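You operate a simulated robot arm through the tools that you are given. There is no shell and no other tool. Be economical: measure what you need, move in short steps, check, and stop when the job is done.

You are at the controls of a simulated robot arm. One attempt, no reset.

JOB
Fetch the 9 V test card from the top of the grey cupboard and stand it on the high shelf of the rack. Then fetch the grey door hook and stand it on the top of the trestle table. Then open the middle bench drawer. The order counts. Set down upright: test card, grey door hook.

Only the result counts: the job must be done as asked and must still hold three seconds after the hand-in. Knocking over, shifting, dropping, spilling or breaking anything else fails it.

ROBOT AND FRAMES
A 7-joint arm with a two-finger parallel gripper on a trunk, on a base that drives. Base frame: it is fixed to the floor where the robot stands at the start and does not move with it; the origin is under the middle of the robot, x ahead of it, y to its left, z up. Readings come in cm, rad, newtons and seconds.
With the tool pointing down near the work surface it reaches from about 26 to 60 cm from the robot's upright axis, wherever it stands. Its first joint turns from -2.897 to 2.897 rad. Places, roughly: grey door hook (9x3x16 cm) [60, 30, 90]; high shelf of the rack [-80, -80, 140]; middle bench drawer [-180, 650, 50]; top of the trestle table [50, 360, 80]. Payload 3.4 kg.
The tool frame sits at the grasp point between the pads (the TCP): z along the fingers, y along the line on which they close. The tips reach 3 cm beyond it. Largest opening 9.4 cm; finger width 2.8, thickness 1; the body of the gripper, 5 by 9.6 cm, starts 5.5 cm behind the TCP.
Orientation is that of the tool frame in the base frame, as a unit quaternion [x, y, z, w]. With the fingers straight down and closing along the base's y, the tool's x points along the base's -x, its y along +y and its z along -z.

CONTROLS
- The arm moves only by the tool arm_command. Its argument "increments" is a list of rows, each a list of 7 numbers: the shift along the tool's x, y, z in cm, then the turn, a rotation vector about the tool's x, y, z in rad, then the opening, from 0 (shut) to 1 (fully open). In form: [[tx, ty, tz, rx, ry, rz, hand], ...]. A call has 1 to 10 rows; each row shifts and turns the commanded pose from where the row before left it, along the tool's axes as they then stand. Rows are played at 5 a second. More than 5 cm and 0.15 rad between two rows, or a gripper value outside its range, and nothing of the call is played. Where a pose cannot be reached the arm comes as near as it can. A force on the tool above 40 N (or 10 N above the force at the start of the call, whichever is more), or a blocked arm, ends the call early, and 0.2 s more pass. Each finger travels about 7.2 cm/s and halts on what it meets, pressing with about 24 N; the grip force reading is that of the motor and also rises with nothing between the fingers. The clock runs only during rows and for 0.2 s after the last one: add rows that do not move to give the fingers time. The reply holds the time, the measured pose of the TCP, the force on the tool along the base axes, the opening and the grip force, in the units named above and with some noise, with the torque about the TCP (base axes, N m) and any sound that the robot's microphone picked up, and new pictures: "views" is both (left out), scene, wrist or none.
- Cameras (640 x 400 px; columns grow to the right, rows downward): "scene" is now at [-6, 8.75, 156.13]; the picture's right is [-1.00, -0.06, 0.00], its down [-0.05, 0.82, -0.58] and it looks along [0.03, -0.58, -0.82] (base axes); focal length 214 px, centre (320, 200). "wrist" rides on the gripper at [7.6, 1.4, -10.2] in the tool frame; the picture's right is [-0.18, 0.98, 0.00], its down [-0.75, -0.14, -0.64] and it looks along [-0.63, -0.12, 0.77] (tool axes); focal length 243 px, centre (320, 200). There is no depth. A picture from a camera that has moved, and an enlarged one, comes with that camera's place and axes in the base frame and with its lens. The place of the scene camera against the robot may be out by one fixed shift of up to 1.8 cm in any direction.
- lift_body(by): slides the trunk up (or, below 0, down) by that many cm; the arm and the scene camera ride with it, the base frame stays. It gives what a move gives, with no picture.
- roll_base(legs): drives the robot by 1 to 6 legs, each [ahead, left, turn to the left] in cm, cm and rad, along the robot's own axes; the way and the turn of a leg run together, so that a leg with both is an arc; at most 150 cm and 3.142 rad a leg. The arm and the cameras ride along, it lands a little off, and it stops where it bumps. It gives what a move gives, and a new picture of the scene camera.
- pan_tilt(pan, tilt): turns the head with the scene camera to pan (to the left, within 2.705 rad either way) and tilt (down, from -0.506 to 1.204), counted from straight ahead of the robot. It gives what a move gives, and a new picture of the scene camera.
- enlarge(camera, box): a new picture of the part [left, top, right, bottom] of that camera's present view, enlarged. The clock stands still meanwhile.
- close_job(): hands the job in; it is judged then, once.

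Work in short steps. Places have to be worked out from the pictures, the camera data and where the tool is seen: move nearer, look again, correct. Check each grasp and each placing, and mend what went wrong. You have 165 turns and 260 pictures in all, those below and enlarged ones among them. Open the gripper and draw the arm clear of the work before you hand the job in, unless the task says otherwise; then end with one line.

The tools are called after ">>>" as name(argument=value, ...) on one line, values as JSON. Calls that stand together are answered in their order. arm_command: Moves the arm, as the interface text tells. Its arguments: {"type":"object","properties":{"increments":{"type":"array","items":{"type":"array","items":{"type":"number"}}},"views":{"type":"string","enum":["both","scene","wrist","none"]}},"required":["increments"]} The other tools are called the same way: lift_body (by) slides the trunk up or down; roll_base (legs) drives the base; pan_tilt (pan, tilt) turns the head that bears the scene camera; enlarge (camera, box) takes an enlarged picture of a part of a camera's view; close_job () hands the job in.

At the start:

```text
clock: 0.0
tcp_pos: [40.68, -4.85, 99.92]
tool_rot: [0.0, 1.0, 0.0, 0.0]
contact_force: [-0.3, -0.6, 0.4]
wrist_torque: [0.02, 0.01, 0.01]
gripper_width: 9.4
finger_force: 0.1
trunk travel left (down, up): [-25.0, 13.6]
robot x, y, heading: [0.07, 0.3, -0.009]
head pan, tilt: [-1.511, 0.955]
```

scene: 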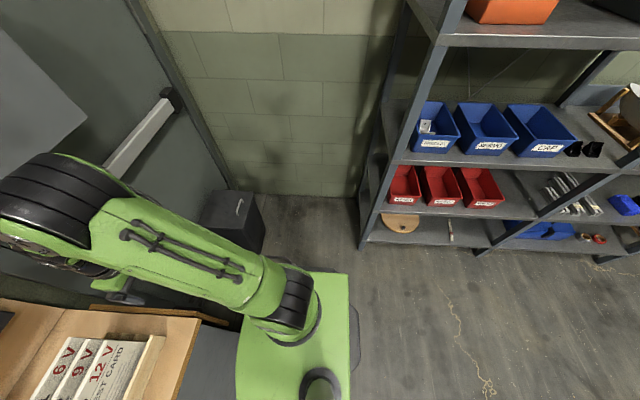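
wrist: 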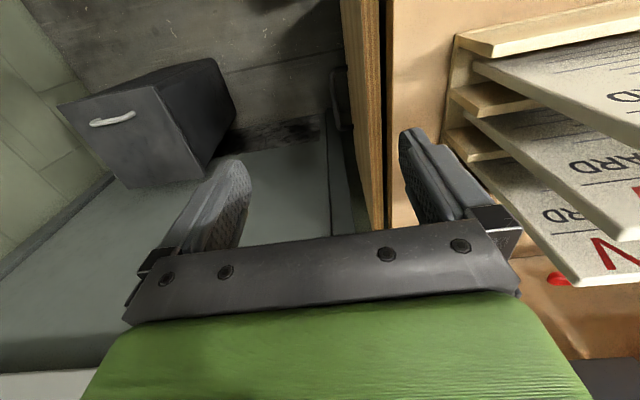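

The cards 6/9/12 V stand in a holder ahead of the robot. I turn the head to look straight at it.

>>> pan_tilt(pan=0.2, tilt=0.8)

```text
clock: 1.7
tcp_pos: [40.77, -4.94, 99.91]
tool_rot: [0.001, 1.0, 0.0, 0.0]
contact_force: [0.8, -0.2, -0.3]
wrist_torque: [0.02, 0.01, 0.01]
gripper_width: 9.4
finger_force: 0.1
trunk travel left (down, up): [-25.0, 13.6]
robot x, y, heading: [0.17, -0.36, -0.002]
head pan, tilt: [0.201, 0.799]
camera scene: at [1.48, 17.58, 157.33], right [0.2, -0.98, 0.0], down [-0.7, -0.14, -0.7], along [0.68, 0.14, -0.72], focal length 214 px, centre (320, 200)
```

scene: 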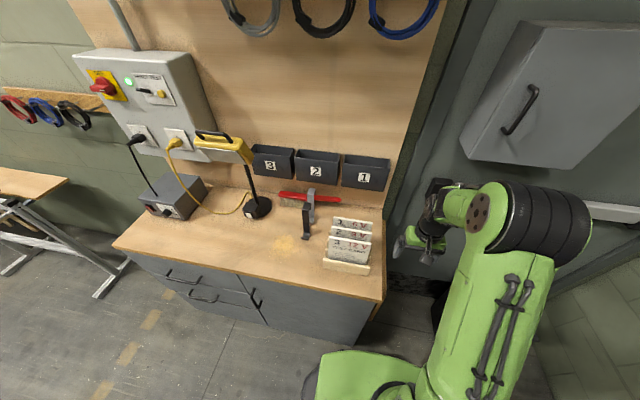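

The cupboard top holds the cards, a grey item and tools. I enlarge for detail.

>>> enlarge(camera="scene", box=[230, 140, 410, 290])

>>> pan_tilt(pan=-2.3, tilt=0.4)

>>> pan_tilt(pan=1.5, tilt=0.3)

```text
2.67 times, centred on (320, 215) of scene
camera zoom: at [1.48, 17.58, 157.33], right [0.2, -0.98, 0.0], down [-0.7, -0.14, -0.7], along [0.68, 0.14, -0.72], focal length 572 px, centre (320, 160)
```

zoom: 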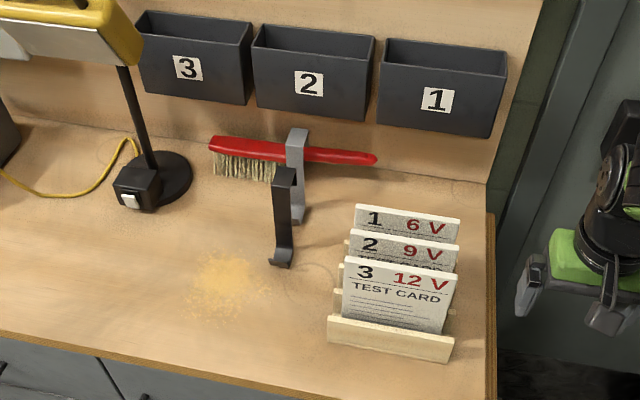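

```text
clock: 4.0
tcp_pos: [40.73, -4.85, 100.0]
tool_rot: [-0.001, 1.0, 0.0, 0.0]
contact_force: [0.3, -0.2, -0.3]
wrist_torque: [0.01, 0.0, 0.02]
gripper_width: 9.4
finger_force: 0.1
trunk travel left (down, up): [-25.0, 13.6]
robot x, y, heading: [-0.13, -0.35, -0.002]
head pan, tilt: [-2.3, 0.4]
camera scene: at [-12.59, 9.06, 160.84], right [-0.75, 0.67, 0.0], down [0.26, 0.29, -0.92], along [-0.61, -0.69, -0.39], focal length 214 px, centre (320, 200)
```

scene: 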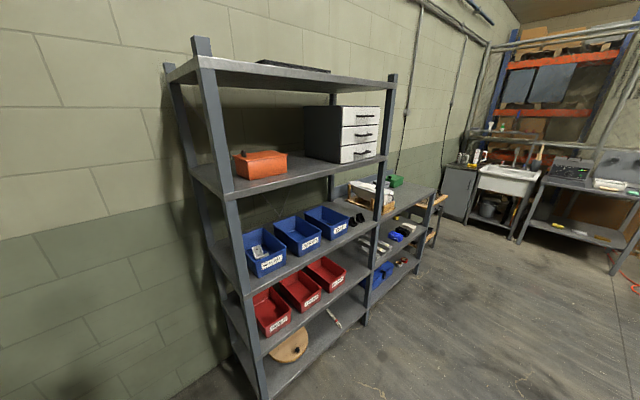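

```text
clock: 7.1
tcp_pos: [40.68, -4.88, 99.92]
tool_rot: [0.0, 1.0, 0.001, 0.0]
contact_force: [-0.1, 0.5, 0.3]
wrist_torque: [-0.01, 0.02, 0.0]
gripper_width: 9.41
finger_force: 0.2
trunk travel left (down, up): [-25.0, 13.6]
robot x, y, heading: [0.29, -0.15, -0.001]
head pan, tilt: [1.499, 0.3]
camera scene: at [-5.75, 25.29, 161.76], right [1.0, -0.07, 0.0], down [-0.02, -0.29, -0.96], along [0.07, 0.95, -0.3], focal length 214 px, centre (320, 200)
```

scene: 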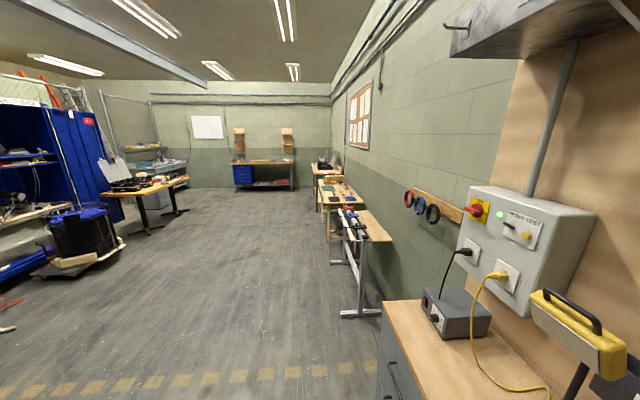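

Cards are about 14 cm wide across y, stacked along x with ~4 cm spacing near (43–52, 16). I raise the hand and shift it left to look with the wrist camera.

>>> arm_command(increments=[[0, 0, -5, 0, 0, 0, 1], [0, 0, -5, 0, 0, 0, 1], [0, 0, -5, 0, 0, 0, 1], [3, 5, -2, 0, 0, 0, 1], [3, 5, -2, 0, 0, 0, 1], [3, 5, 0, 0, 0, 0, 1], [0, 4, 0, 0, 0, 0, 1]], views="wrist")

>>> pan_tilt(pan=0.0, tilt=0.75)

```text
refused: row 4 steps farther than a row can; nothing moved
```

```text
clock: 8.7
tcp_pos: [40.63, -4.76, 99.94]
tool_rot: [0.0, 1.0, 0.0, 0.0]
contact_force: [-0.1, 0.4, 1.1]
wrist_torque: [-0.05, 0.01, 0.02]
gripper_width: 9.37
finger_force: 0.1
trunk travel left (down, up): [-25.0, 13.6]
robot x, y, heading: [-0.04, -0.01, -0.003]
head pan, tilt: [0.0, 0.75]
camera scene: at [1.86, 15.98, 157.73], right [0.0, -1.0, 0.0], down [-0.68, 0.0, -0.73], along [0.73, 0.0, -0.68], focal length 214 px, centre (320, 200)
```

scene: 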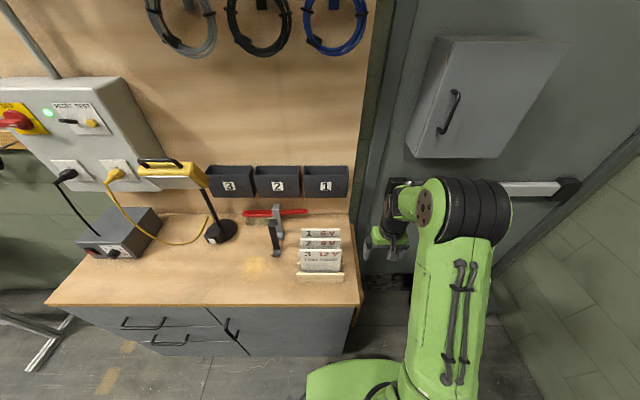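

The step was too long in one row; I repeat it within limits.

>>> arm_command(increments=[[0, 0, -5, 0, 0, 0, 1], [0, 0, -5, 0, 0, 0, 1], [0, 0, -5, 0, 0, 0, 1], [2, 4, -2, 0, 0, 0, 1], [2, 4, -1, 0, 0, 0, 1], [2, 4, 0, 0, 0, 0, 1], [2, 4, 0, 0, 0, 0, 1], [1, 4, 0, 0, 0, 0, 1]], views="wrist")

```text
clock: 10.5
tcp_pos: [31.67, 15.18, 117.96]
tool_rot: [0.001, 1.0, -0.001, 0.001]
contact_force: [0.8, -0.5, 0.0]
wrist_torque: [-0.05, 0.0, 0.0]
gripper_width: 9.41
finger_force: 0.0
trunk travel left (down, up): [-25.0, 13.6]
robot x, y, heading: [0.19, -0.1, 0.0]
head pan, tilt: [0.0, 0.75]
camera wrist: at [24.17, 16.69, 128.23], right [0.19, 0.98, 0.0], down [0.75, -0.14, 0.64], along [0.63, -0.12, -0.77], focal length 243 px, centre (320, 200)
```

wrist: 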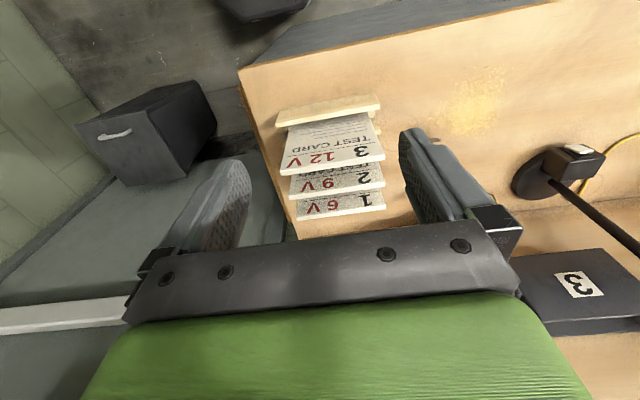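

The cards are visible; enlarge to measure.

>>> enlarge(camera="wrist", box=[240, 80, 420, 230])

```text
2.67 times, centred on (330, 155) of wrist
camera zoom: at [24.17, 16.69, 128.23], right [0.19, 0.98, 0.0], down [0.75, -0.14, 0.64], along [0.63, -0.12, -0.77], focal length 647 px, centre (293, 320)
```

zoom: 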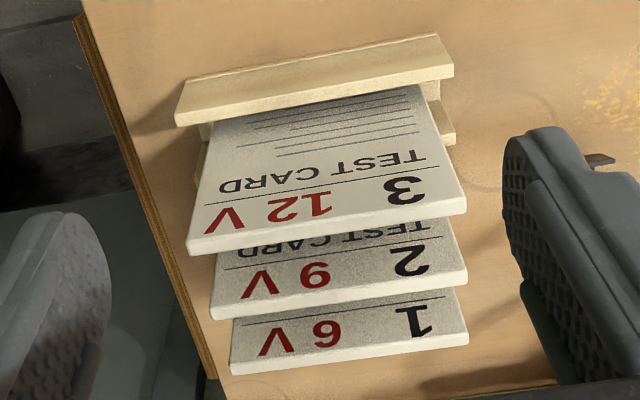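

Measured: 9 V card at x≈47.5, y 7.3–22.4, top z≈98, about 1 cm thick with ~3.4 cm gaps. I plan to grip its right edge with the tool inclined toward +y. First I move to the right of the cards and turn the wrist.

>>> arm_command(increments=[[-2, -4.5, 0, 0, 0, 0, 1], [-2, -4.5, 0, 0, 0, 0, 1], [-2, -4.5, 0, 0, 0, 0.1, 1], [0, 0, 0, 0, 0, 0.147, 1], [0, 0, 0, 0, 0, 0.147, 1], [0, 0, 0, 0, 0, 0.147, 1], [0, 0, 0, 0, 0, 0.147, 1], [0, 0, 0, 0, 0, 0.147, 1], [0, 0, 0, 0, 0, 0.147, 1]], views="none")

>>> arm_command(increments=[[0, 0, 0, 0, 0, 0.147, 1], [0, 0, 0, 0, 0, 0.147, 1], [0, 0, 0, 0, 0, 0.147, 1], [0, 0, 0, 0, 0, 0.148, 1], [0, 0, 0, 0, 0.147, 0, 1], [0, 0, 0, 0, 0.147, 0, 1], [0, 0, 0, 0, 0.147, 0, 1], [0, 0, 0, 0, 0.147, 0, 1], [0, 0, 0, 0, 0.147, 0, 1]])

```text
clock: 12.5
tcp_pos: [37.74, 1.52, 117.98]
tool_rot: [0.472, 0.882, 0.0, 0.0]
contact_force: [0.1, 0.3, 0.0]
wrist_torque: [0.0, 0.0, -0.01]
gripper_width: 9.4
finger_force: 0.1
trunk travel left (down, up): [-25.0, 13.6]
robot x, y, heading: [0.07, 0.08, -0.002]
head pan, tilt: [0.0, 0.75]
```

```text
clock: 14.5
tcp_pos: [37.61, 1.63, 117.88]
tool_rot: [0.66, 0.659, 0.255, -0.255]
contact_force: [0.1, -0.1, 0.6]
wrist_torque: [-0.01, 0.04, 0.0]
gripper_width: 9.4
finger_force: 0.1
trunk travel left (down, up): [-25.0, 13.6]
robot x, y, heading: [0.3, 0.08, -0.001]
head pan, tilt: [0.0, 0.75]
camera scene: at [1.89, 15.83, 157.74], right [0.0, -1.0, 0.0], down [-0.68, 0.0, -0.73], along [0.73, 0.0, -0.68], focal length 214 px, centre (320, 200)
camera wrist: at [39.2, 0.31, 130.7], right [0.98, -0.14, -0.12], down [-0.14, -0.99, -0.03], along [-0.12, 0.05, -0.99], focal length 243 px, centre (320, 200)
```

scene: 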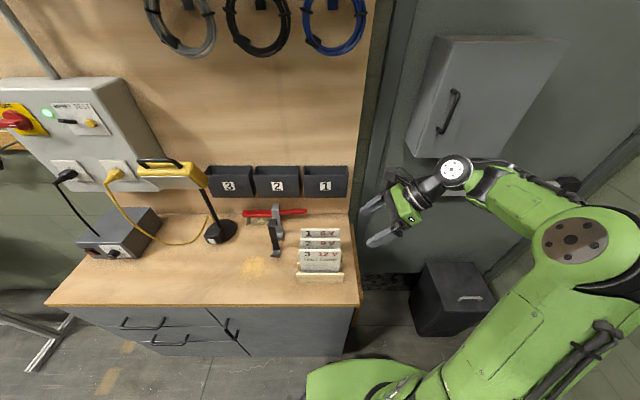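
wrist: 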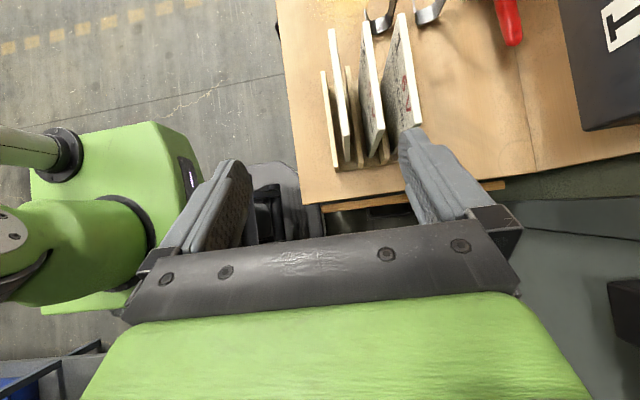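

Tilt is 42° and the view over the cards is good. I enlarge to measure.

>>> enlarge(camera="wrist", box=[300, 0, 460, 170])

```text
2.35 times, centred on (380, 85) of wrist
camera zoom: at [39.2, 0.31, 130.7], right [0.98, -0.14, -0.12], down [-0.14, -0.99, -0.03], along [-0.12, 0.05, -0.99], focal length 571 px, centre (179, 471)
```

zoom: 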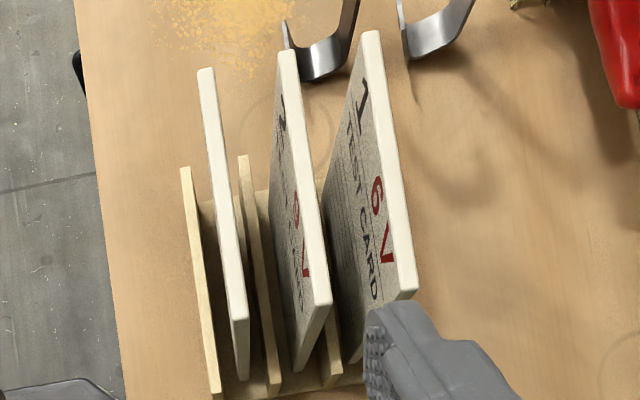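

Triangulating both wrist pictures: 9 V card at x≈43.9, y 8.8–21.5, top z≈102.7; neighbours at x 39.8 and 47.7. I tilt further to ~67°, narrow the fingers and come to y≈-1 at z≈97, short of the card.

>>> arm_command(increments=[[0, 0, 0, 0, 0.147, 0, 0.6], [0, 0, 0, 0, 0.147, 0, 0.34], [0, 0, 0, 0, 0.147, 0, 0.34], [-4.08, 1.26, 1.14, 0, 0, 0, 0.34], [-4.08, 1.26, 1.14, 0, 0, 0, 0.34], [-4.08, 1.26, 1.14, 0, 0, 0, 0.34], [-4.08, 1.26, 1.14, 0, 0, 0, 0.34], [0, 0, 0, 0, 0, 0, 0.34]])

```text
clock: 16.3
tcp_pos: [42.61, -0.52, 101.23]
tool_rot: [0.589, 0.589, 0.392, -0.391]
contact_force: [0.1, -1.0, -0.3]
wrist_torque: [-0.01, -0.01, 0.01]
gripper_width: 3.21
finger_force: 0.1
trunk travel left (down, up): [-25.0, 13.6]
robot x, y, heading: [0.16, -0.39, 0.001]
head pan, tilt: [0.0, 0.75]
camera scene: at [1.8, 16.0, 157.73], right [0.0, -1.0, 0.0], down [-0.68, 0.0, -0.73], along [0.73, 0.0, -0.68], focal length 214 px, centre (320, 200)
camera wrist: at [44.09, -6.98, 112.24], right [0.98, -0.07, -0.17], down [-0.14, -0.88, -0.45], along [-0.12, 0.46, -0.88], focal length 243 px, centre (320, 200)
```

scene: 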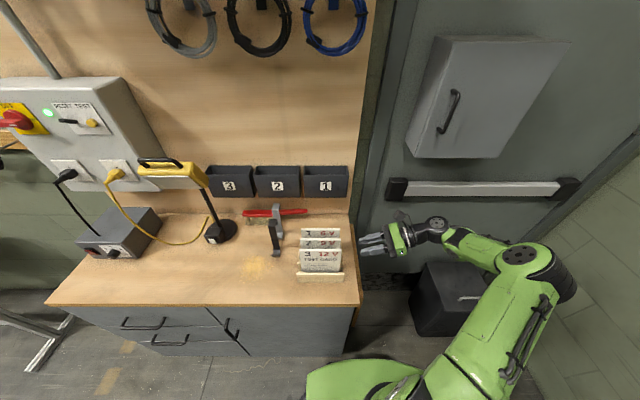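
wrist: 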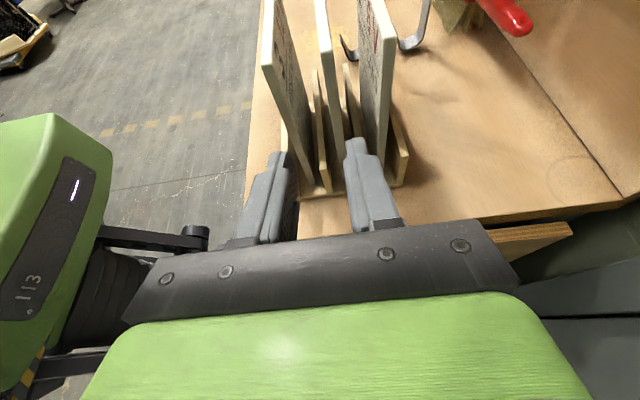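

Fingers are lined up nearly; check the slats between the cards before entering.

>>> enlarge(camera="wrist", box=[230, 0, 430, 220])

```text
1.82 times, centred on (330, 110) of wrist
camera zoom: at [44.09, -6.98, 112.24], right [0.98, -0.07, -0.17], down [-0.14, -0.88, -0.45], along [-0.12, 0.46, -0.88], focal length 441 px, centre (302, 364)
```

zoom: 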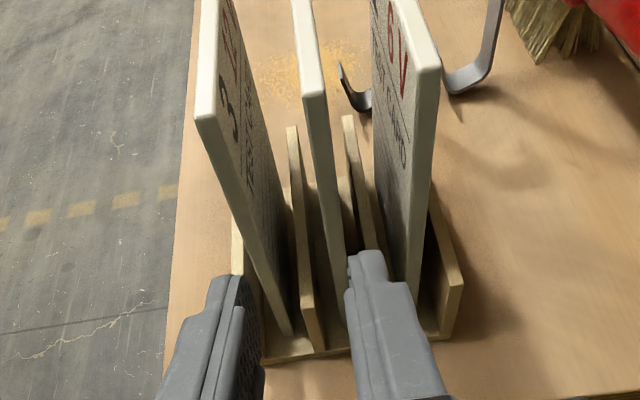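

Slat tops ~z 91, so entering at z 98 is clear. Align x, then advance along +y around the 9 V card.

>>> arm_command(increments=[[-2.18, 1.3, 3.08, 0, 0, 0, 0.34], [0, 0, 0, 0, 0, 0, 0.34], [1.35, 0, 3.23, 0, 0, 0, 0.34], [0.58, 0, 1.38, 0, 0, 0, 0.34], [0, 0, 0, 0, 0, 0, 0.34]], views="wrist")

```text
clock: 17.5
tcp_pos: [43.93, 6.62, 97.98]
tool_rot: [0.588, 0.588, 0.393, -0.392]
contact_force: [0.1, -0.8, 0.1]
wrist_torque: [0.0, 0.0, -0.01]
gripper_width: 3.23
finger_force: 0.0
trunk travel left (down, up): [-25.0, 13.6]
robot x, y, heading: [0.13, -0.04, -0.0]
head pan, tilt: [0.0, 0.75]
camera wrist: at [45.46, 0.09, 109.03], right [0.98, -0.07, -0.17], down [-0.14, -0.88, -0.45], along [-0.12, 0.46, -0.88], focal length 243 px, centre (320, 200)
```

wrist: 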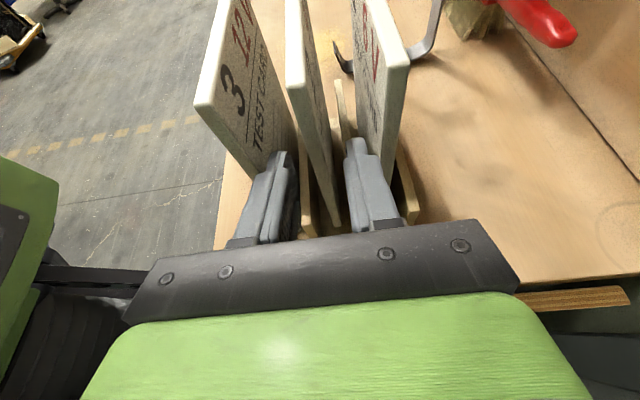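

The 9 V card is between the fingers without touching. Advance 5 cm more and close.

>>> arm_command(increments=[[0.96, 0, 2.3, 0, 0, 0, 0.34], [0.96, 0, 2.3, 0, 0, 0, 0.34], [0, 0, 0, 0, 0, 0, 0.34], [0, 0, 0, 0, 0, 0, 0], [0, 0, 0, 0, 0, 0, 0], [0, 0, 0, 0, 0, 0, 0]], views="wrist")

```text
clock: 18.9
tcp_pos: [44.08, 11.56, 98.0]
tool_rot: [0.588, 0.588, 0.392, -0.393]
contact_force: [0.3, 0.0, 0.9]
wrist_torque: [-0.05, -0.04, 0.01]
gripper_width: 1.26
finger_force: 24.5
trunk travel left (down, up): [-25.0, 13.6]
robot x, y, heading: [0.25, 0.37, 0.001]
head pan, tilt: [0.0, 0.75]
camera wrist: at [45.61, 5.03, 109.09], right [0.98, -0.07, -0.17], down [-0.14, -0.88, -0.45], along [-0.12, 0.46, -0.88], focal length 243 px, centre (320, 200)
```

wrist: 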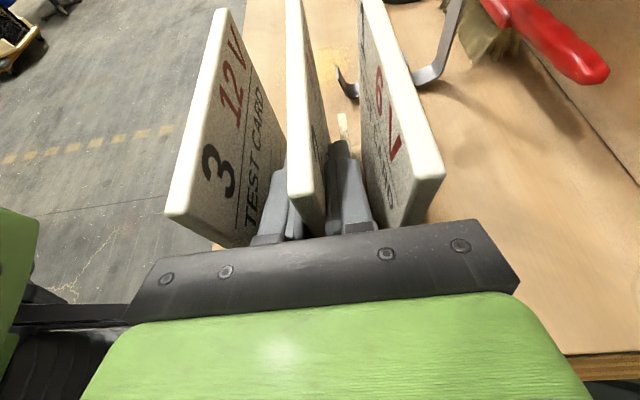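

Gripped (1.26 cm). Lift straight up slowly.

>>> arm_command(increments=[[0.92, 0, -0.38, 0, 0, 0, 0], [1.85, 0, -0.77, 0, 0, 0, 0], [1.85, 0, -0.77, 0, 0, 0, 0], [1.85, 0, -0.77, 0, 0, 0, 0], [2.77, 0, -1.16, 0, 0, 0, 0], [2.77, 0, -1.16, 0, 0, 0, 0], [2.77, 0, -1.16, 0, 0, 0, 0], [2.77, 0, -1.16, 0, 0, 0, 0], [2.77, 0, -1.16, 0, 0, 0, 0]])

```text
clock: 20.9
tcp_pos: [43.95, 11.48, 120.09]
tool_rot: [0.588, 0.588, 0.392, -0.393]
contact_force: [0.2, 0.0, 0.0]
wrist_torque: [0.0, 0.02, -0.03]
gripper_width: 1.25
finger_force: 24.5
trunk travel left (down, up): [-25.0, 13.6]
robot x, y, heading: [0.18, 0.23, 0.001]
head pan, tilt: [0.0, 0.75]
camera scene: at [1.83, 15.98, 157.73], right [0.0, -1.0, 0.0], down [-0.68, 0.0, -0.73], along [0.73, 0.0, -0.68], focal length 214 px, centre (320, 200)
camera wrist: at [45.39, 5.02, 131.15], right [0.98, -0.07, -0.17], down [-0.14, -0.88, -0.45], along [-0.12, 0.46, -0.88], focal length 243 px, centre (320, 200)
```

scene: 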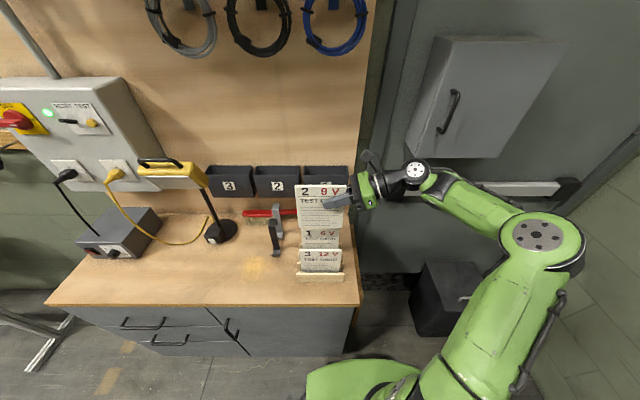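
wrist: 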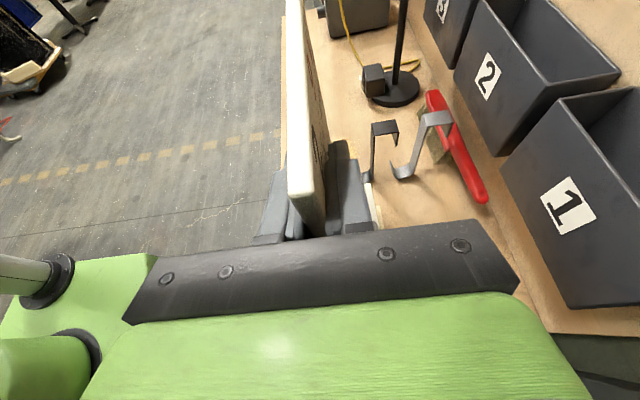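

Card is out and upright. Before backing off, look behind the robot.

>>> pan_tilt(pan=2.7, tilt=0.6)

```text
clock: 23.3
tcp_pos: [43.95, 11.51, 120.12]
tool_rot: [0.588, 0.588, 0.393, -0.392]
contact_force: [-0.2, -0.2, -0.6]
wrist_torque: [-0.05, 0.01, 0.01]
gripper_width: 1.28
finger_force: 23.8
trunk travel left (down, up): [-25.0, 13.6]
robot x, y, heading: [0.15, -0.17, 0.001]
head pan, tilt: [2.7, 0.6]
camera scene: at [-14.41, 19.76, 159.02], right [0.43, 0.9, 0.0], down [0.51, -0.24, -0.83], along [-0.75, 0.35, -0.56], focal length 214 px, centre (320, 200)
```

scene: 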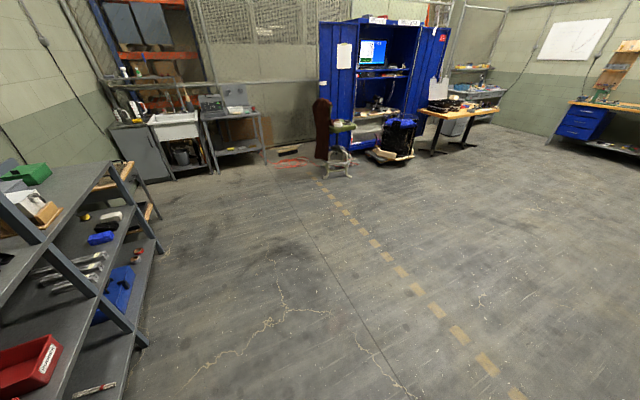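

Clear behind. Back off and shift left, away from rack and cupboard, head toward the rack.

>>> roll_base(legs=[[-30, 0, 0], [-30, 40, 0]])

```text
clock: 27.9
tcp_pos: [-15.36, 51.04, 120.15]
tool_rot: [0.592, 0.585, 0.394, -0.39]
contact_force: [-0.7, 0.8, -1.1]
wrist_torque: [-0.03, 0.0, -0.01]
gripper_width: 1.26
finger_force: 24.2
trunk travel left (down, up): [-25.0, 13.6]
robot x, y, heading: [-59.47, 39.82, -0.016]
head pan, tilt: [2.7, 0.6]
camera scene: at [-73.62, 60.08, 159.0], right [0.44, 0.9, 0.0], down [0.51, -0.25, -0.82], along [-0.74, 0.36, -0.57], focal length 214 px, centre (320, 200)
```

scene: 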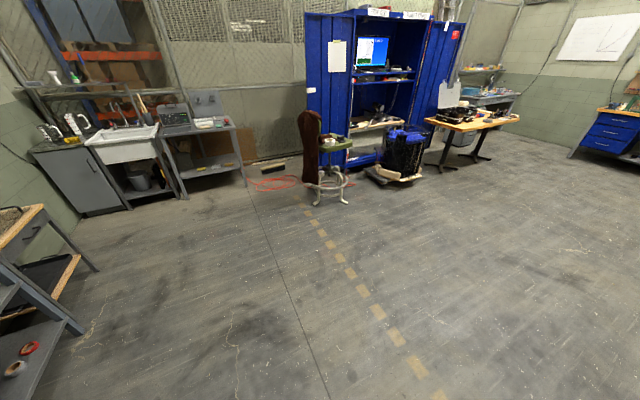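

Now swing the tool 90° clockwise about the vertical so that it points straight ahead of the robot, card kept upright.

>>> arm_command(increments=[[0, 0, 0, -0.1357, 0, 0.0566, 0], [0, 0, 0, -0.1357, 0, 0.0566, 0], [0, 0, 0, -0.1357, 0, 0.0566, 0], [0, 0, 0, -0.1357, 0, 0.0566, 0], [0, 0, 0, -0.1357, 0, 0.0566, 0], [0, 0, 0, -0.1357, 0, 0.0566, 0], [0, 0, 0, -0.1357, 0, 0.0566, 0], [0, 0, 0, -0.1357, 0, 0.0566, 0], [0, 0, 0, -0.1357, 0, 0.0566, 0], [0, 0, 0, -0.1357, 0, 0.0566, 0]], views="none")

>>> pan_tilt(pan=0, tilt=0.5)

```text
clock: 30.1
tcp_pos: [-15.27, 51.13, 120.13]
tool_rot: [0.821, 0.137, 0.547, -0.091]
contact_force: [-0.1, 0.5, -0.9]
wrist_torque: [0.0, 0.02, -0.04]
gripper_width: 1.26
finger_force: 24.3
out of reach, approached as far as the arm can: row 9, 10
trunk travel left (down, up): [-25.0, 13.6]
robot x, y, heading: [-59.53, 40.1, -0.014]
head pan, tilt: [2.7, 0.6]
```

```text
clock: 32.5
tcp_pos: [-15.23, 51.12, 120.06]
tool_rot: [0.82, 0.138, 0.548, -0.092]
contact_force: [0.3, 0.5, -0.5]
wrist_torque: [-0.03, 0.04, -0.01]
gripper_width: 1.26
finger_force: 23.9
trunk travel left (down, up): [-25.0, 13.6]
robot x, y, heading: [-59.27, 40.32, -0.013]
head pan, tilt: [0.0, 0.499]
camera scene: at [-56.53, 56.03, 159.92], right [-0.01, -1.0, 0.0], down [-0.48, 0.01, -0.88], along [0.88, -0.01, -0.48], focal length 214 px, centre (320, 200)
```

scene: 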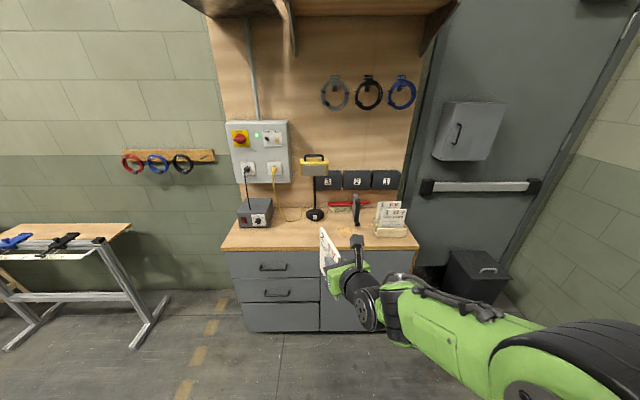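

Tool now points ~19° left of robot heading; acceptable. Raise the trunk fully and the arm by 18 cm.

>>> lift_body(by=13.5)

>>> arm_command(increments=[[3.7, 0, -1.54, 0, 0, 0, 0], [3.7, 0, -1.54, 0, 0, 0, 0], [3.7, 0, -1.54, 0, 0, 0, 0], [3.7, 0, -1.54, 0, 0, 0, 0], [3.7, 0, -1.54, 0, 0, 0, 0], [2.7, 0, -1.13, 0, 0, 0, 0]], views="both")

```text
clock: 34.1
tcp_pos: [-15.15, 50.97, 133.73]
tool_rot: [0.821, 0.138, 0.547, -0.092]
contact_force: [0.3, -0.2, -0.3]
wrist_torque: [-0.04, 0.03, -0.01]
gripper_width: 1.26
finger_force: 23.7
trunk travel left (down, up): [-38.5, 0.1]
robot x, y, heading: [-59.5, 39.87, -0.011]
head pan, tilt: [0.0, 0.499]
```

```text
clock: 35.5
tcp_pos: [-16.62, 51.59, 151.55]
tool_rot: [0.807, 0.154, 0.565, -0.071]
contact_force: [-0.2, -0.3, -0.8]
wrist_torque: [0.0, 0.01, 0.02]
gripper_width: 1.28
finger_force: 24.1
out of reach, approached as far as the arm can: row 2, 3
trunk travel left (down, up): [-38.5, 0.1]
robot x, y, heading: [-59.23, 40.4, -0.015]
head pan, tilt: [0.0, 0.499]
camera scene: at [-56.62, 55.67, 173.46], right [-0.01, -1.0, 0.0], down [-0.48, 0.01, -0.88], along [0.88, -0.01, -0.48], focal length 214 px, centre (320, 200)
camera wrist: at [-22.75, 48.59, 162.41], right [0.27, -0.96, -0.11], down [-0.85, -0.18, -0.49], along [0.45, 0.23, -0.86], focal length 243 px, centre (320, 200)
```

scene: 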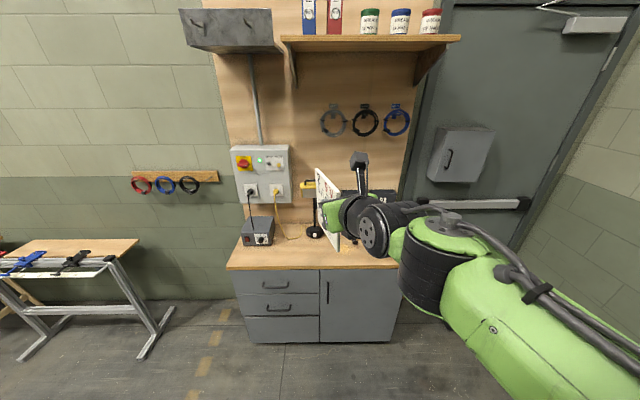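
wrist: 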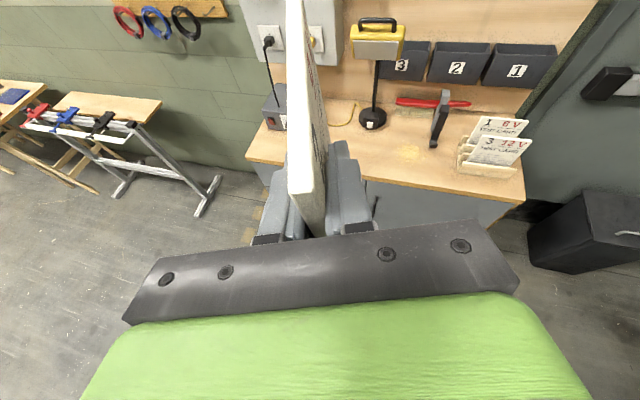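

The roll slipped ~3° at a joint limit. I yaw the tool back left a bit to leave the limit and see the pose.

>>> arm_command(increments=[[0, 0, 0, 0.125, 0, -0.052, 0], [0, 0, 0, 0.125, 0, -0.052, 0], [0, 0, 0, 0, 0, 0, 0]], views="none")

```text
clock: 36.3
tcp_pos: [-16.49, 52.02, 151.49]
tool_rot: [0.783, 0.267, 0.544, -0.141]
contact_force: [0.0, -0.4, -0.6]
wrist_torque: [-0.01, 0.01, -0.05]
gripper_width: 1.25
finger_force: 24.2
trunk travel left (down, up): [-38.5, 0.1]
robot x, y, heading: [-59.17, 39.95, -0.015]
head pan, tilt: [0.0, 0.499]
```

Still a 4° roll; correct it about the tool axis.

>>> arm_command(increments=[[0, 0, 0, 0, 0, 0.075, 0], [0, 0, 0, 0, 0, 0, 0]], views="none")

```text
clock: 36.9
tcp_pos: [-16.48, 51.86, 151.41]
tool_rot: [0.792, 0.236, 0.539, -0.162]
contact_force: [-0.3, 0.4, -1.2]
wrist_torque: [-0.02, 0.06, -0.01]
gripper_width: 1.26
finger_force: 23.9
trunk travel left (down, up): [-38.5, 0.1]
robot x, y, heading: [-59.46, 39.76, -0.011]
head pan, tilt: [0.0, 0.499]
```

Roll fixed. Now turn the base so the tool faces the rack, staying well away, and look.

>>> roll_base(legs=[[0, 0, -2.15]])

>>> pan_tilt(pan=0.45, tilt=0.35)

```text
clock: 42.5
tcp_pos: [-74.54, -1.68, 151.5]
tool_rot: [-0.573, 0.596, -0.391, -0.405]
contact_force: [-0.4, -0.2, -0.5]
wrist_torque: [0.02, 0.0, -0.02]
gripper_width: 1.27
finger_force: 23.9
trunk travel left (down, up): [-38.5, 0.1]
robot x, y, heading: [-59.33, 40.42, -2.202]
head pan, tilt: [0.0, 0.499]
camera scene: at [-49.4, 29.41, 173.43], right [-0.81, 0.59, 0.0], down [0.28, 0.39, -0.88], along [-0.52, -0.71, -0.48], focal length 214 px, centre (320, 200)
```

scene: 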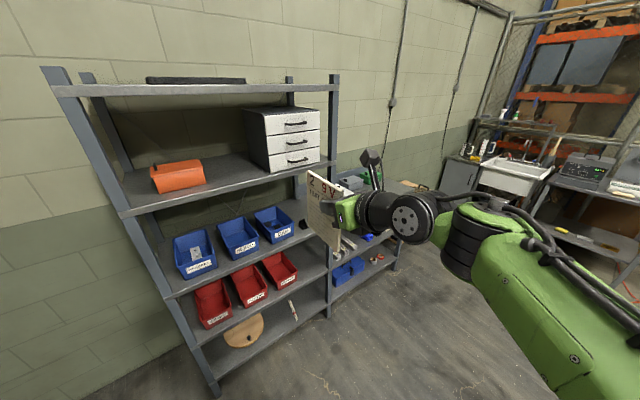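

```text
clock: 43.5
tcp_pos: [-74.62, -1.69, 151.49]
tool_rot: [-0.572, 0.596, -0.39, -0.406]
contact_force: [-0.6, 0.7, -0.7]
wrist_torque: [0.05, -0.01, 0.02]
gripper_width: 1.25
finger_force: 23.6
trunk travel left (down, up): [-38.5, 0.1]
robot x, y, heading: [-59.65, 40.07, -2.201]
head pan, tilt: [0.45, 0.351]
camera scene: at [-45.71, 27.6, 174.8], right [-0.98, 0.18, 0.0], down [0.06, 0.34, -0.94], along [-0.17, -0.92, -0.34], focal length 214 px, centre (320, 200)
```

scene: 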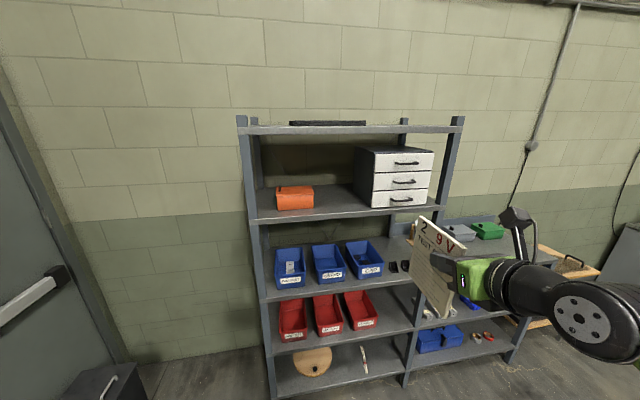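

The gap between orange box and drawers is x≈-59 to -84 at the shelf (z≈140, front edge y≈-47). Raise the card to clear the shelf edge and correct the 1° pitch.

>>> arm_command(increments=[[1.76, 0, -0.7, 0, -0.018, 0, 0], [1.76, 0, -0.7, 0, 0, 0, 0], [1.76, 0, -0.7, 0, 0, 0, 0], [0, 0, 0, 0, 0, 0, 0]], views="wrist")

```text
clock: 44.5
tcp_pos: [-74.66, -1.84, 156.99]
tool_rot: [-0.577, 0.6, -0.385, -0.4]
contact_force: [-0.2, 0.4, -0.8]
wrist_torque: [0.02, 0.0, 0.0]
gripper_width: 1.28
finger_force: 24.0
trunk travel left (down, up): [-38.5, 0.1]
robot x, y, heading: [-59.1, 39.97, -2.204]
head pan, tilt: [0.45, 0.351]
camera wrist: at [-75.72, 4.75, 168.08], right [-0.98, 0.11, -0.17], down [0.17, 0.88, -0.45], along [0.1, -0.47, -0.88], focal length 243 px, centre (320, 200)
```

wrist: 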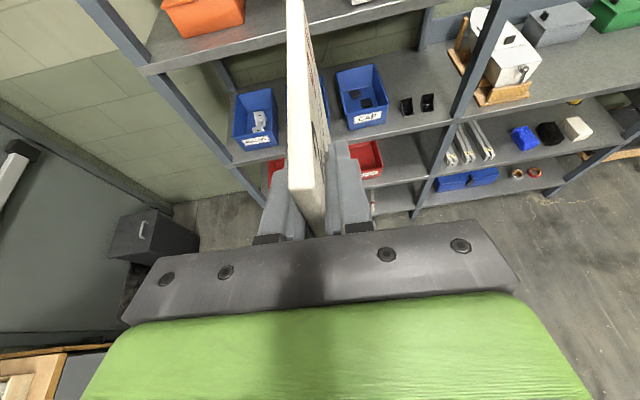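

Pitch now correct. Drive 28 cm toward the rack (world −y), +3.5 in x, card still short of the shelf, and look again.

>>> roll_base(legs=[[20.5, 19.4, 0]])

>>> arm_command(increments=[[0, 0, 0, 0, 0, 0, 0]], views="wrist")

```text
clock: 46.4
tcp_pos: [-71.25, -30.03, 157.16]
tool_rot: [-0.576, 0.6, -0.385, -0.4]
contact_force: [0.4, 0.2, -0.5]
wrist_torque: [0.03, 0.01, -0.01]
gripper_width: 1.25
finger_force: 24.2
trunk travel left (down, up): [-38.5, 0.1]
robot x, y, heading: [-55.73, 11.83, -2.209]
head pan, tilt: [0.45, 0.351]
camera scene: at [-42.36, -0.8, 174.8], right [-0.98, 0.18, 0.0], down [0.06, 0.34, -0.94], along [-0.17, -0.92, -0.34], focal length 214 px, centre (320, 200)
```

scene: 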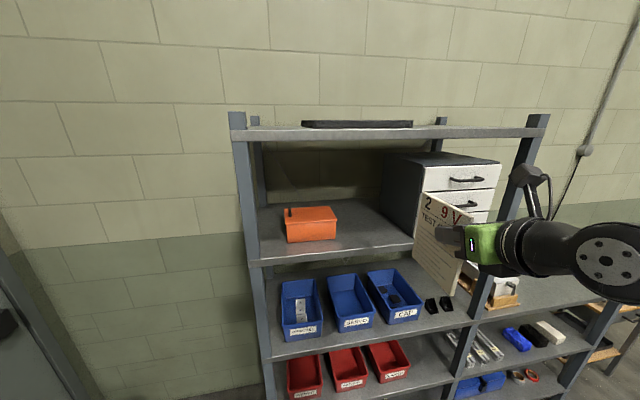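

```text
clock: 46.8
tcp_pos: [-71.35, -30.08, 157.05]
tool_rot: [-0.576, 0.6, -0.385, -0.4]
contact_force: [-0.2, 0.0, -0.4]
wrist_torque: [0.02, 0.01, 0.0]
gripper_width: 1.26
finger_force: 24.5
trunk travel left (down, up): [-38.5, 0.1]
robot x, y, heading: [-56.06, 11.83, -2.208]
head pan, tilt: [0.45, 0.351]
camera wrist: at [-72.47, -23.4, 168.09], right [-0.98, 0.11, -0.17], down [0.18, 0.88, -0.45], along [0.1, -0.47, -0.88], focal length 243 px, centre (320, 200)
```

wrist: 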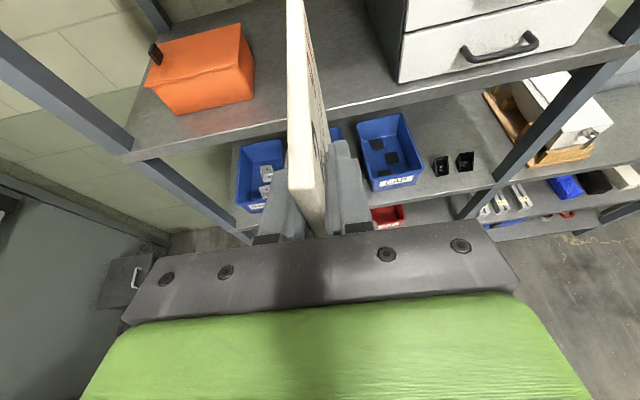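

Triangulation suggests shelf z≈136–138 and front edge y≈-55…-59. I go 15 cm closer (card bottom ≈144, clear) and remeasure.

>>> roll_base(legs=[[12.06, 8.9, 0]])

>>> arm_command(increments=[[0, 0, 0, 0, 0, 0, 0]], views="wrist")

```text
clock: 48.2
tcp_pos: [-71.35, -45.04, 157.08]
tool_rot: [-0.576, 0.6, -0.386, -0.4]
contact_force: [0.2, -0.7, -0.6]
wrist_torque: [0.03, -0.02, 0.01]
gripper_width: 1.27
finger_force: 24.0
trunk travel left (down, up): [-38.5, 0.1]
robot x, y, heading: [-55.65, -3.31, -2.203]
head pan, tilt: [0.45, 0.351]
camera scene: at [-42.37, -15.73, 174.8], right [-0.98, 0.18, 0.0], down [0.06, 0.34, -0.94], along [-0.17, -0.92, -0.34], focal length 214 px, centre (320, 200)
```

scene: 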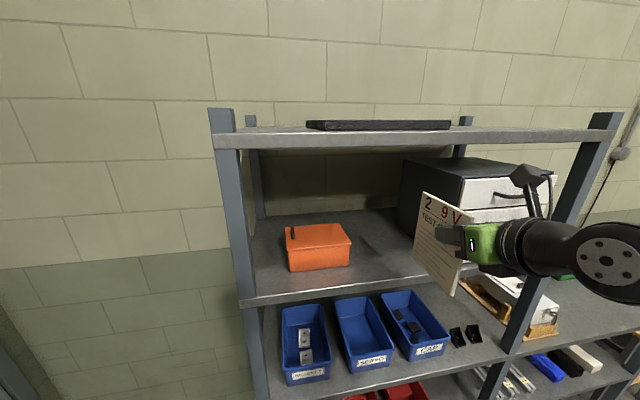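

```text
clock: 48.6
tcp_pos: [-71.45, -44.99, 157.09]
tool_rot: [-0.575, 0.6, -0.385, -0.401]
contact_force: [-0.3, 1.0, -0.4]
wrist_torque: [-0.02, 0.03, -0.01]
gripper_width: 1.27
finger_force: 24.0
trunk travel left (down, up): [-38.5, 0.1]
robot x, y, heading: [-56.34, -3.11, -2.206]
head pan, tilt: [0.45, 0.351]
camera wrist: at [-72.5, -38.26, 168.12], right [-0.98, 0.11, -0.17], down [0.18, 0.87, -0.45], along [0.1, -0.47, -0.88], focal length 243 px, centre (320, 200)
```

wrist: 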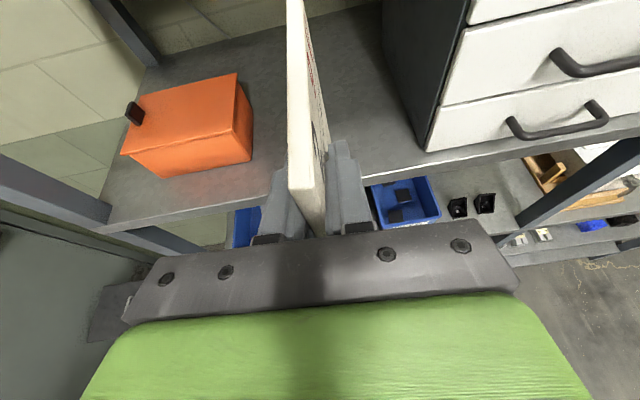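

Refined: shelf top z≈136.5, front edge y≈-58.3, gap centre x≈-71.7. Base 7 cm nearer, then the arm reaches the other 10 cm.

>>> roll_base(legs=[[5.6, 4.15, 0]])

>>> arm_command(increments=[[0.96, 0, 2.3, 0, 0, 0, 0], [0.96, 0, 2.3, 0, 0, 0, 0], [0.96, 0, 2.3, 0, 0, 0, 0], [0.96, 0, 2.3, 0, 0, 0, 0], [0, 0, 0, 0, 0, 0, 0]])

```text
clock: 49.6
tcp_pos: [-71.33, -52.13, 157.11]
tool_rot: [-0.576, 0.601, -0.384, -0.4]
contact_force: [-0.2, -1.1, -0.6]
wrist_torque: [0.06, -0.04, 0.01]
gripper_width: 1.25
finger_force: 24.1
trunk travel left (down, up): [-38.5, 0.1]
robot x, y, heading: [-56.24, -10.14, -2.206]
head pan, tilt: [0.45, 0.351]
camera scene: at [-42.31, -22.74, 174.79], right [-0.98, 0.18, 0.0], down [0.06, 0.34, -0.94], along [-0.17, -0.92, -0.34], focal length 214 px, centre (320, 200)
```

scene: 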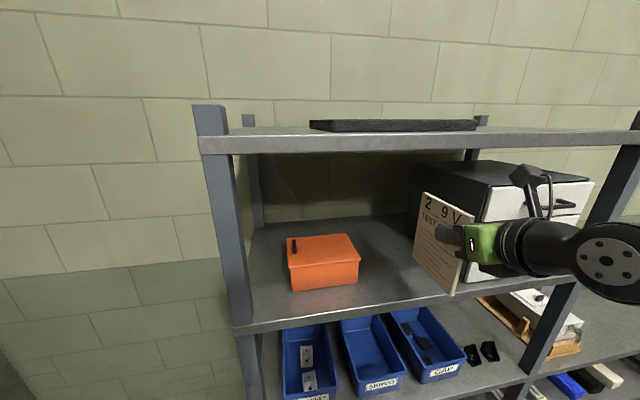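

```text
clock: 50.8
tcp_pos: [-71.81, -61.96, 157.1]
tool_rot: [-0.575, 0.601, -0.385, -0.401]
contact_force: [0.2, 0.2, -1.4]
wrist_torque: [0.03, -0.01, -0.01]
gripper_width: 1.26
finger_force: 23.4
trunk travel left (down, up): [-38.5, 0.1]
robot x, y, heading: [-55.98, -9.88, -2.209]
head pan, tilt: [0.45, 0.351]
camera scene: at [-42.27, -22.54, 174.81], right [-0.98, 0.18, 0.0], down [0.06, 0.34, -0.94], along [-0.17, -0.92, -0.34], focal length 214 px, centre (320, 200)
camera wrist: at [-72.91, -55.3, 168.13], right [-0.98, 0.11, -0.17], down [0.18, 0.87, -0.45], along [0.1, -0.47, -0.88], focal length 243 px, centre (320, 200)
```

scene: 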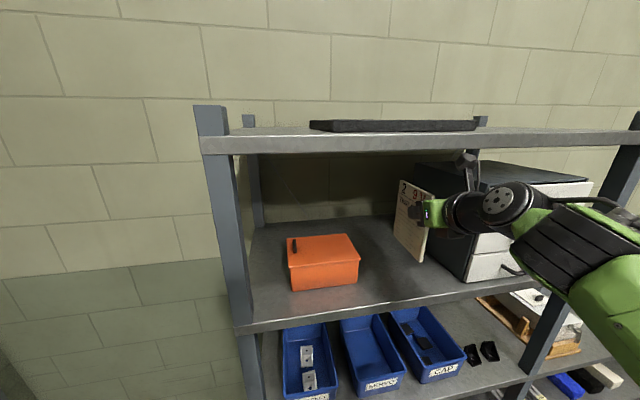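
wrist: 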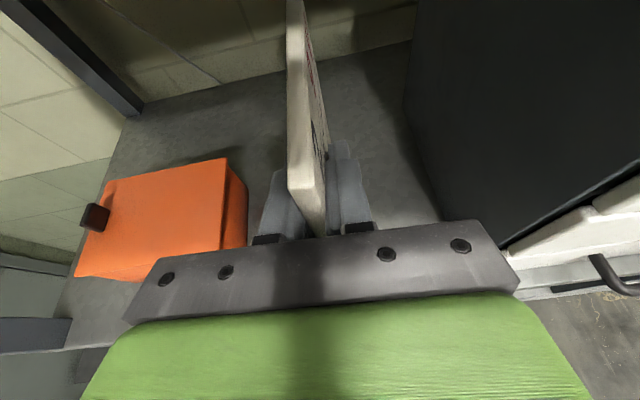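

Clear of box and drawers. Move 2 cm deeper, then lower 5.5 cm.

>>> arm_command(increments=[[0.77, 0, 1.85, 0, 0, 0, 0], [-2.54, 0, 1.06, 0, 0, 0, 0], [-1.85, 0, 0.77, 0, 0, 0, 0], [-0.69, 0, 0.29, 0, 0, 0, 0], [0, 0, 0, 0, 0, 0, 0]], views="scene")

```text
clock: 52.0
tcp_pos: [-71.78, -63.93, 151.64]
tool_rot: [-0.575, 0.6, -0.385, -0.401]
contact_force: [-1.0, -0.6, -1.7]
wrist_torque: [0.03, -0.01, 0.01]
gripper_width: 1.26
finger_force: 23.3
trunk travel left (down, up): [-38.5, 0.1]
robot x, y, heading: [-56.07, -10.09, -2.211]
head pan, tilt: [0.45, 0.351]
camera scene: at [-42.31, -22.61, 174.8], right [-0.98, 0.18, 0.0], down [0.06, 0.34, -0.94], along [-0.17, -0.92, -0.34], focal length 214 px, centre (320, 200)
```

scene: 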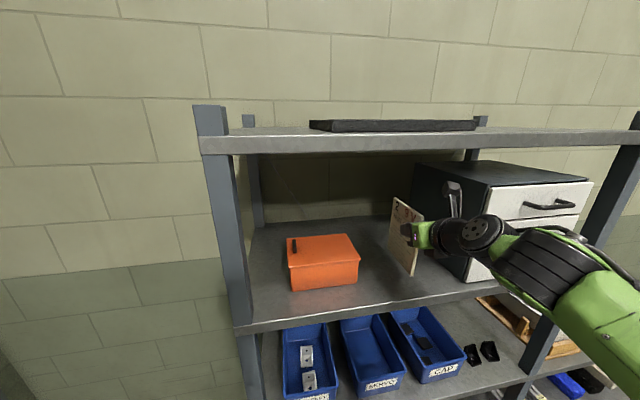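

Still free. Lower in small steps watching the force.

>>> arm_command(increments=[[-0.74, 0, 0.31, 0, 0, 0, 0], [0, 0, 0, 0, 0, 0, 0]], views="none")

>>> enlarge(camera="scene", box=[340, 170, 500, 300])

```text
clock: 52.6
tcp_pos: [-71.9, -64.06, 150.86]
tool_rot: [-0.575, 0.6, -0.385, -0.401]
contact_force: [0.2, 0.8, -0.9]
wrist_torque: [0.01, 0.01, 0.05]
gripper_width: 1.27
finger_force: 23.7
trunk travel left (down, up): [-38.5, 0.1]
robot x, y, heading: [-55.95, -10.3, -2.203]
head pan, tilt: [0.45, 0.351]
```

```text
3.08 times, centred on (420, 235) of scene
camera zoom: at [-42.27, -22.67, 174.79], right [-0.98, 0.18, 0.0], down [0.06, 0.34, -0.94], along [-0.17, -0.92, -0.34], focal length 660 px, centre (12, 92)
```

zoom: 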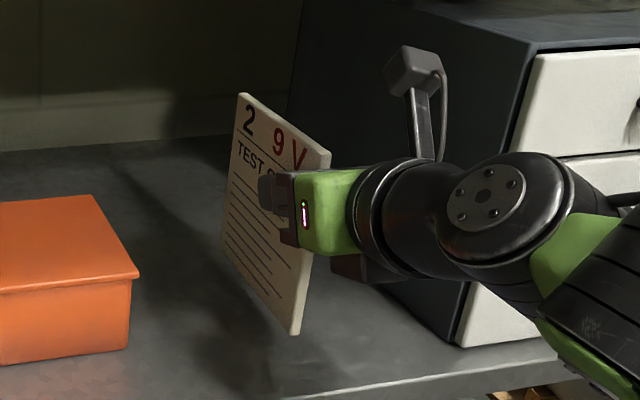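

Card well inside the shelf. Continue lowering by ~1.5 cm in small rows.

>>> arm_command(increments=[[-0.46, 0, 0.19, 0, 0, 0, 0], [-0.46, 0, 0.19, 0, 0, 0, 0], [0, 0, 0, 0, 0, 0, 0]], views="none")

>>> arm_command(increments=[[-0.37, 0, 0.15, 0, 0, 0, 0], [0, 0, 0, 0, 0, 0, 0]], views="none")

```text
clock: 53.4
tcp_pos: [-71.88, -64.0, 149.86]
tool_rot: [-0.576, 0.601, -0.385, -0.4]
contact_force: [0.9, -0.3, 0.2]
wrist_torque: [0.03, 0.01, 0.02]
gripper_width: 1.25
finger_force: 23.8
trunk travel left (down, up): [-38.5, 0.1]
robot x, y, heading: [-55.78, -10.25, -2.207]
head pan, tilt: [0.45, 0.351]
```

```text
clock: 54.0
tcp_pos: [-71.82, -63.99, 149.36]
tool_rot: [-0.575, 0.6, -0.385, -0.401]
contact_force: [-0.3, -0.3, 0.0]
wrist_torque: [0.01, 0.0, 0.02]
gripper_width: 1.29
finger_force: 23.8
trunk travel left (down, up): [-38.5, 0.1]
robot x, y, heading: [-55.87, -10.25, -2.211]
head pan, tilt: [0.45, 0.351]
```

No contact yet; continue.

>>> arm_command(increments=[[-0.37, 0, 0.15, 0, 0, 0, 0], [0, 0, 0, 0, 0, 0, 0]], views="none")

>>> arm_command(increments=[[-0.37, 0, 0.15, 0, 0, 0, 0], [0, 0, 0, 0, 0, 0, 0]], views="none")

>>> enlarge(camera="scene", box=[340, 170, 500, 300])

```text
clock: 54.6
tcp_pos: [-71.75, -63.98, 149.28]
tool_rot: [-0.574, 0.599, -0.387, -0.403]
contact_force: [-0.3, -3.5, 14.1]
wrist_torque: [0.03, 0.07, 0.0]
gripper_width: 1.26
finger_force: 24.0
trunk travel left (down, up): [-38.5, 0.1]
robot x, y, heading: [-56.08, -10.2, -2.202]
head pan, tilt: [0.45, 0.351]
```

```text
clock: 55.2
tcp_pos: [-71.75, -63.89, 148.78]
tool_rot: [-0.574, 0.6, -0.385, -0.402]
contact_force: [-0.8, -3.5, 25.0]
wrist_torque: [0.25, 0.1, 0.01]
gripper_width: 1.3
finger_force: 24.6
trunk travel left (down, up): [-38.5, 0.1]
robot x, y, heading: [-56.02, -10.08, -2.204]
head pan, tilt: [0.45, 0.351]
```

```text
3.08 times, centred on (420, 235) of scene
camera zoom: at [-42.21, -22.44, 174.81], right [-0.98, 0.18, 0.0], down [0.06, 0.34, -0.94], along [-0.17, -0.92, -0.34], focal length 660 px, centre (12, 92)
```

zoom: 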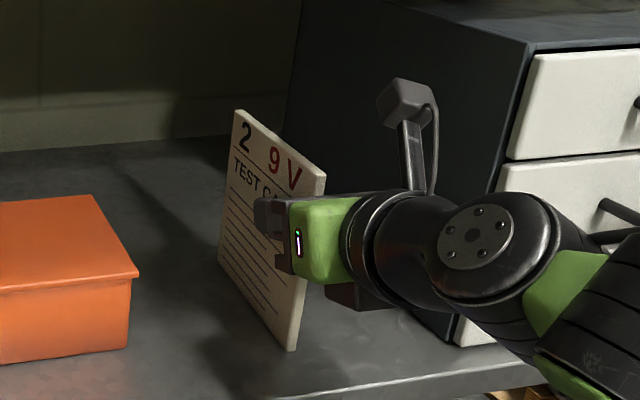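

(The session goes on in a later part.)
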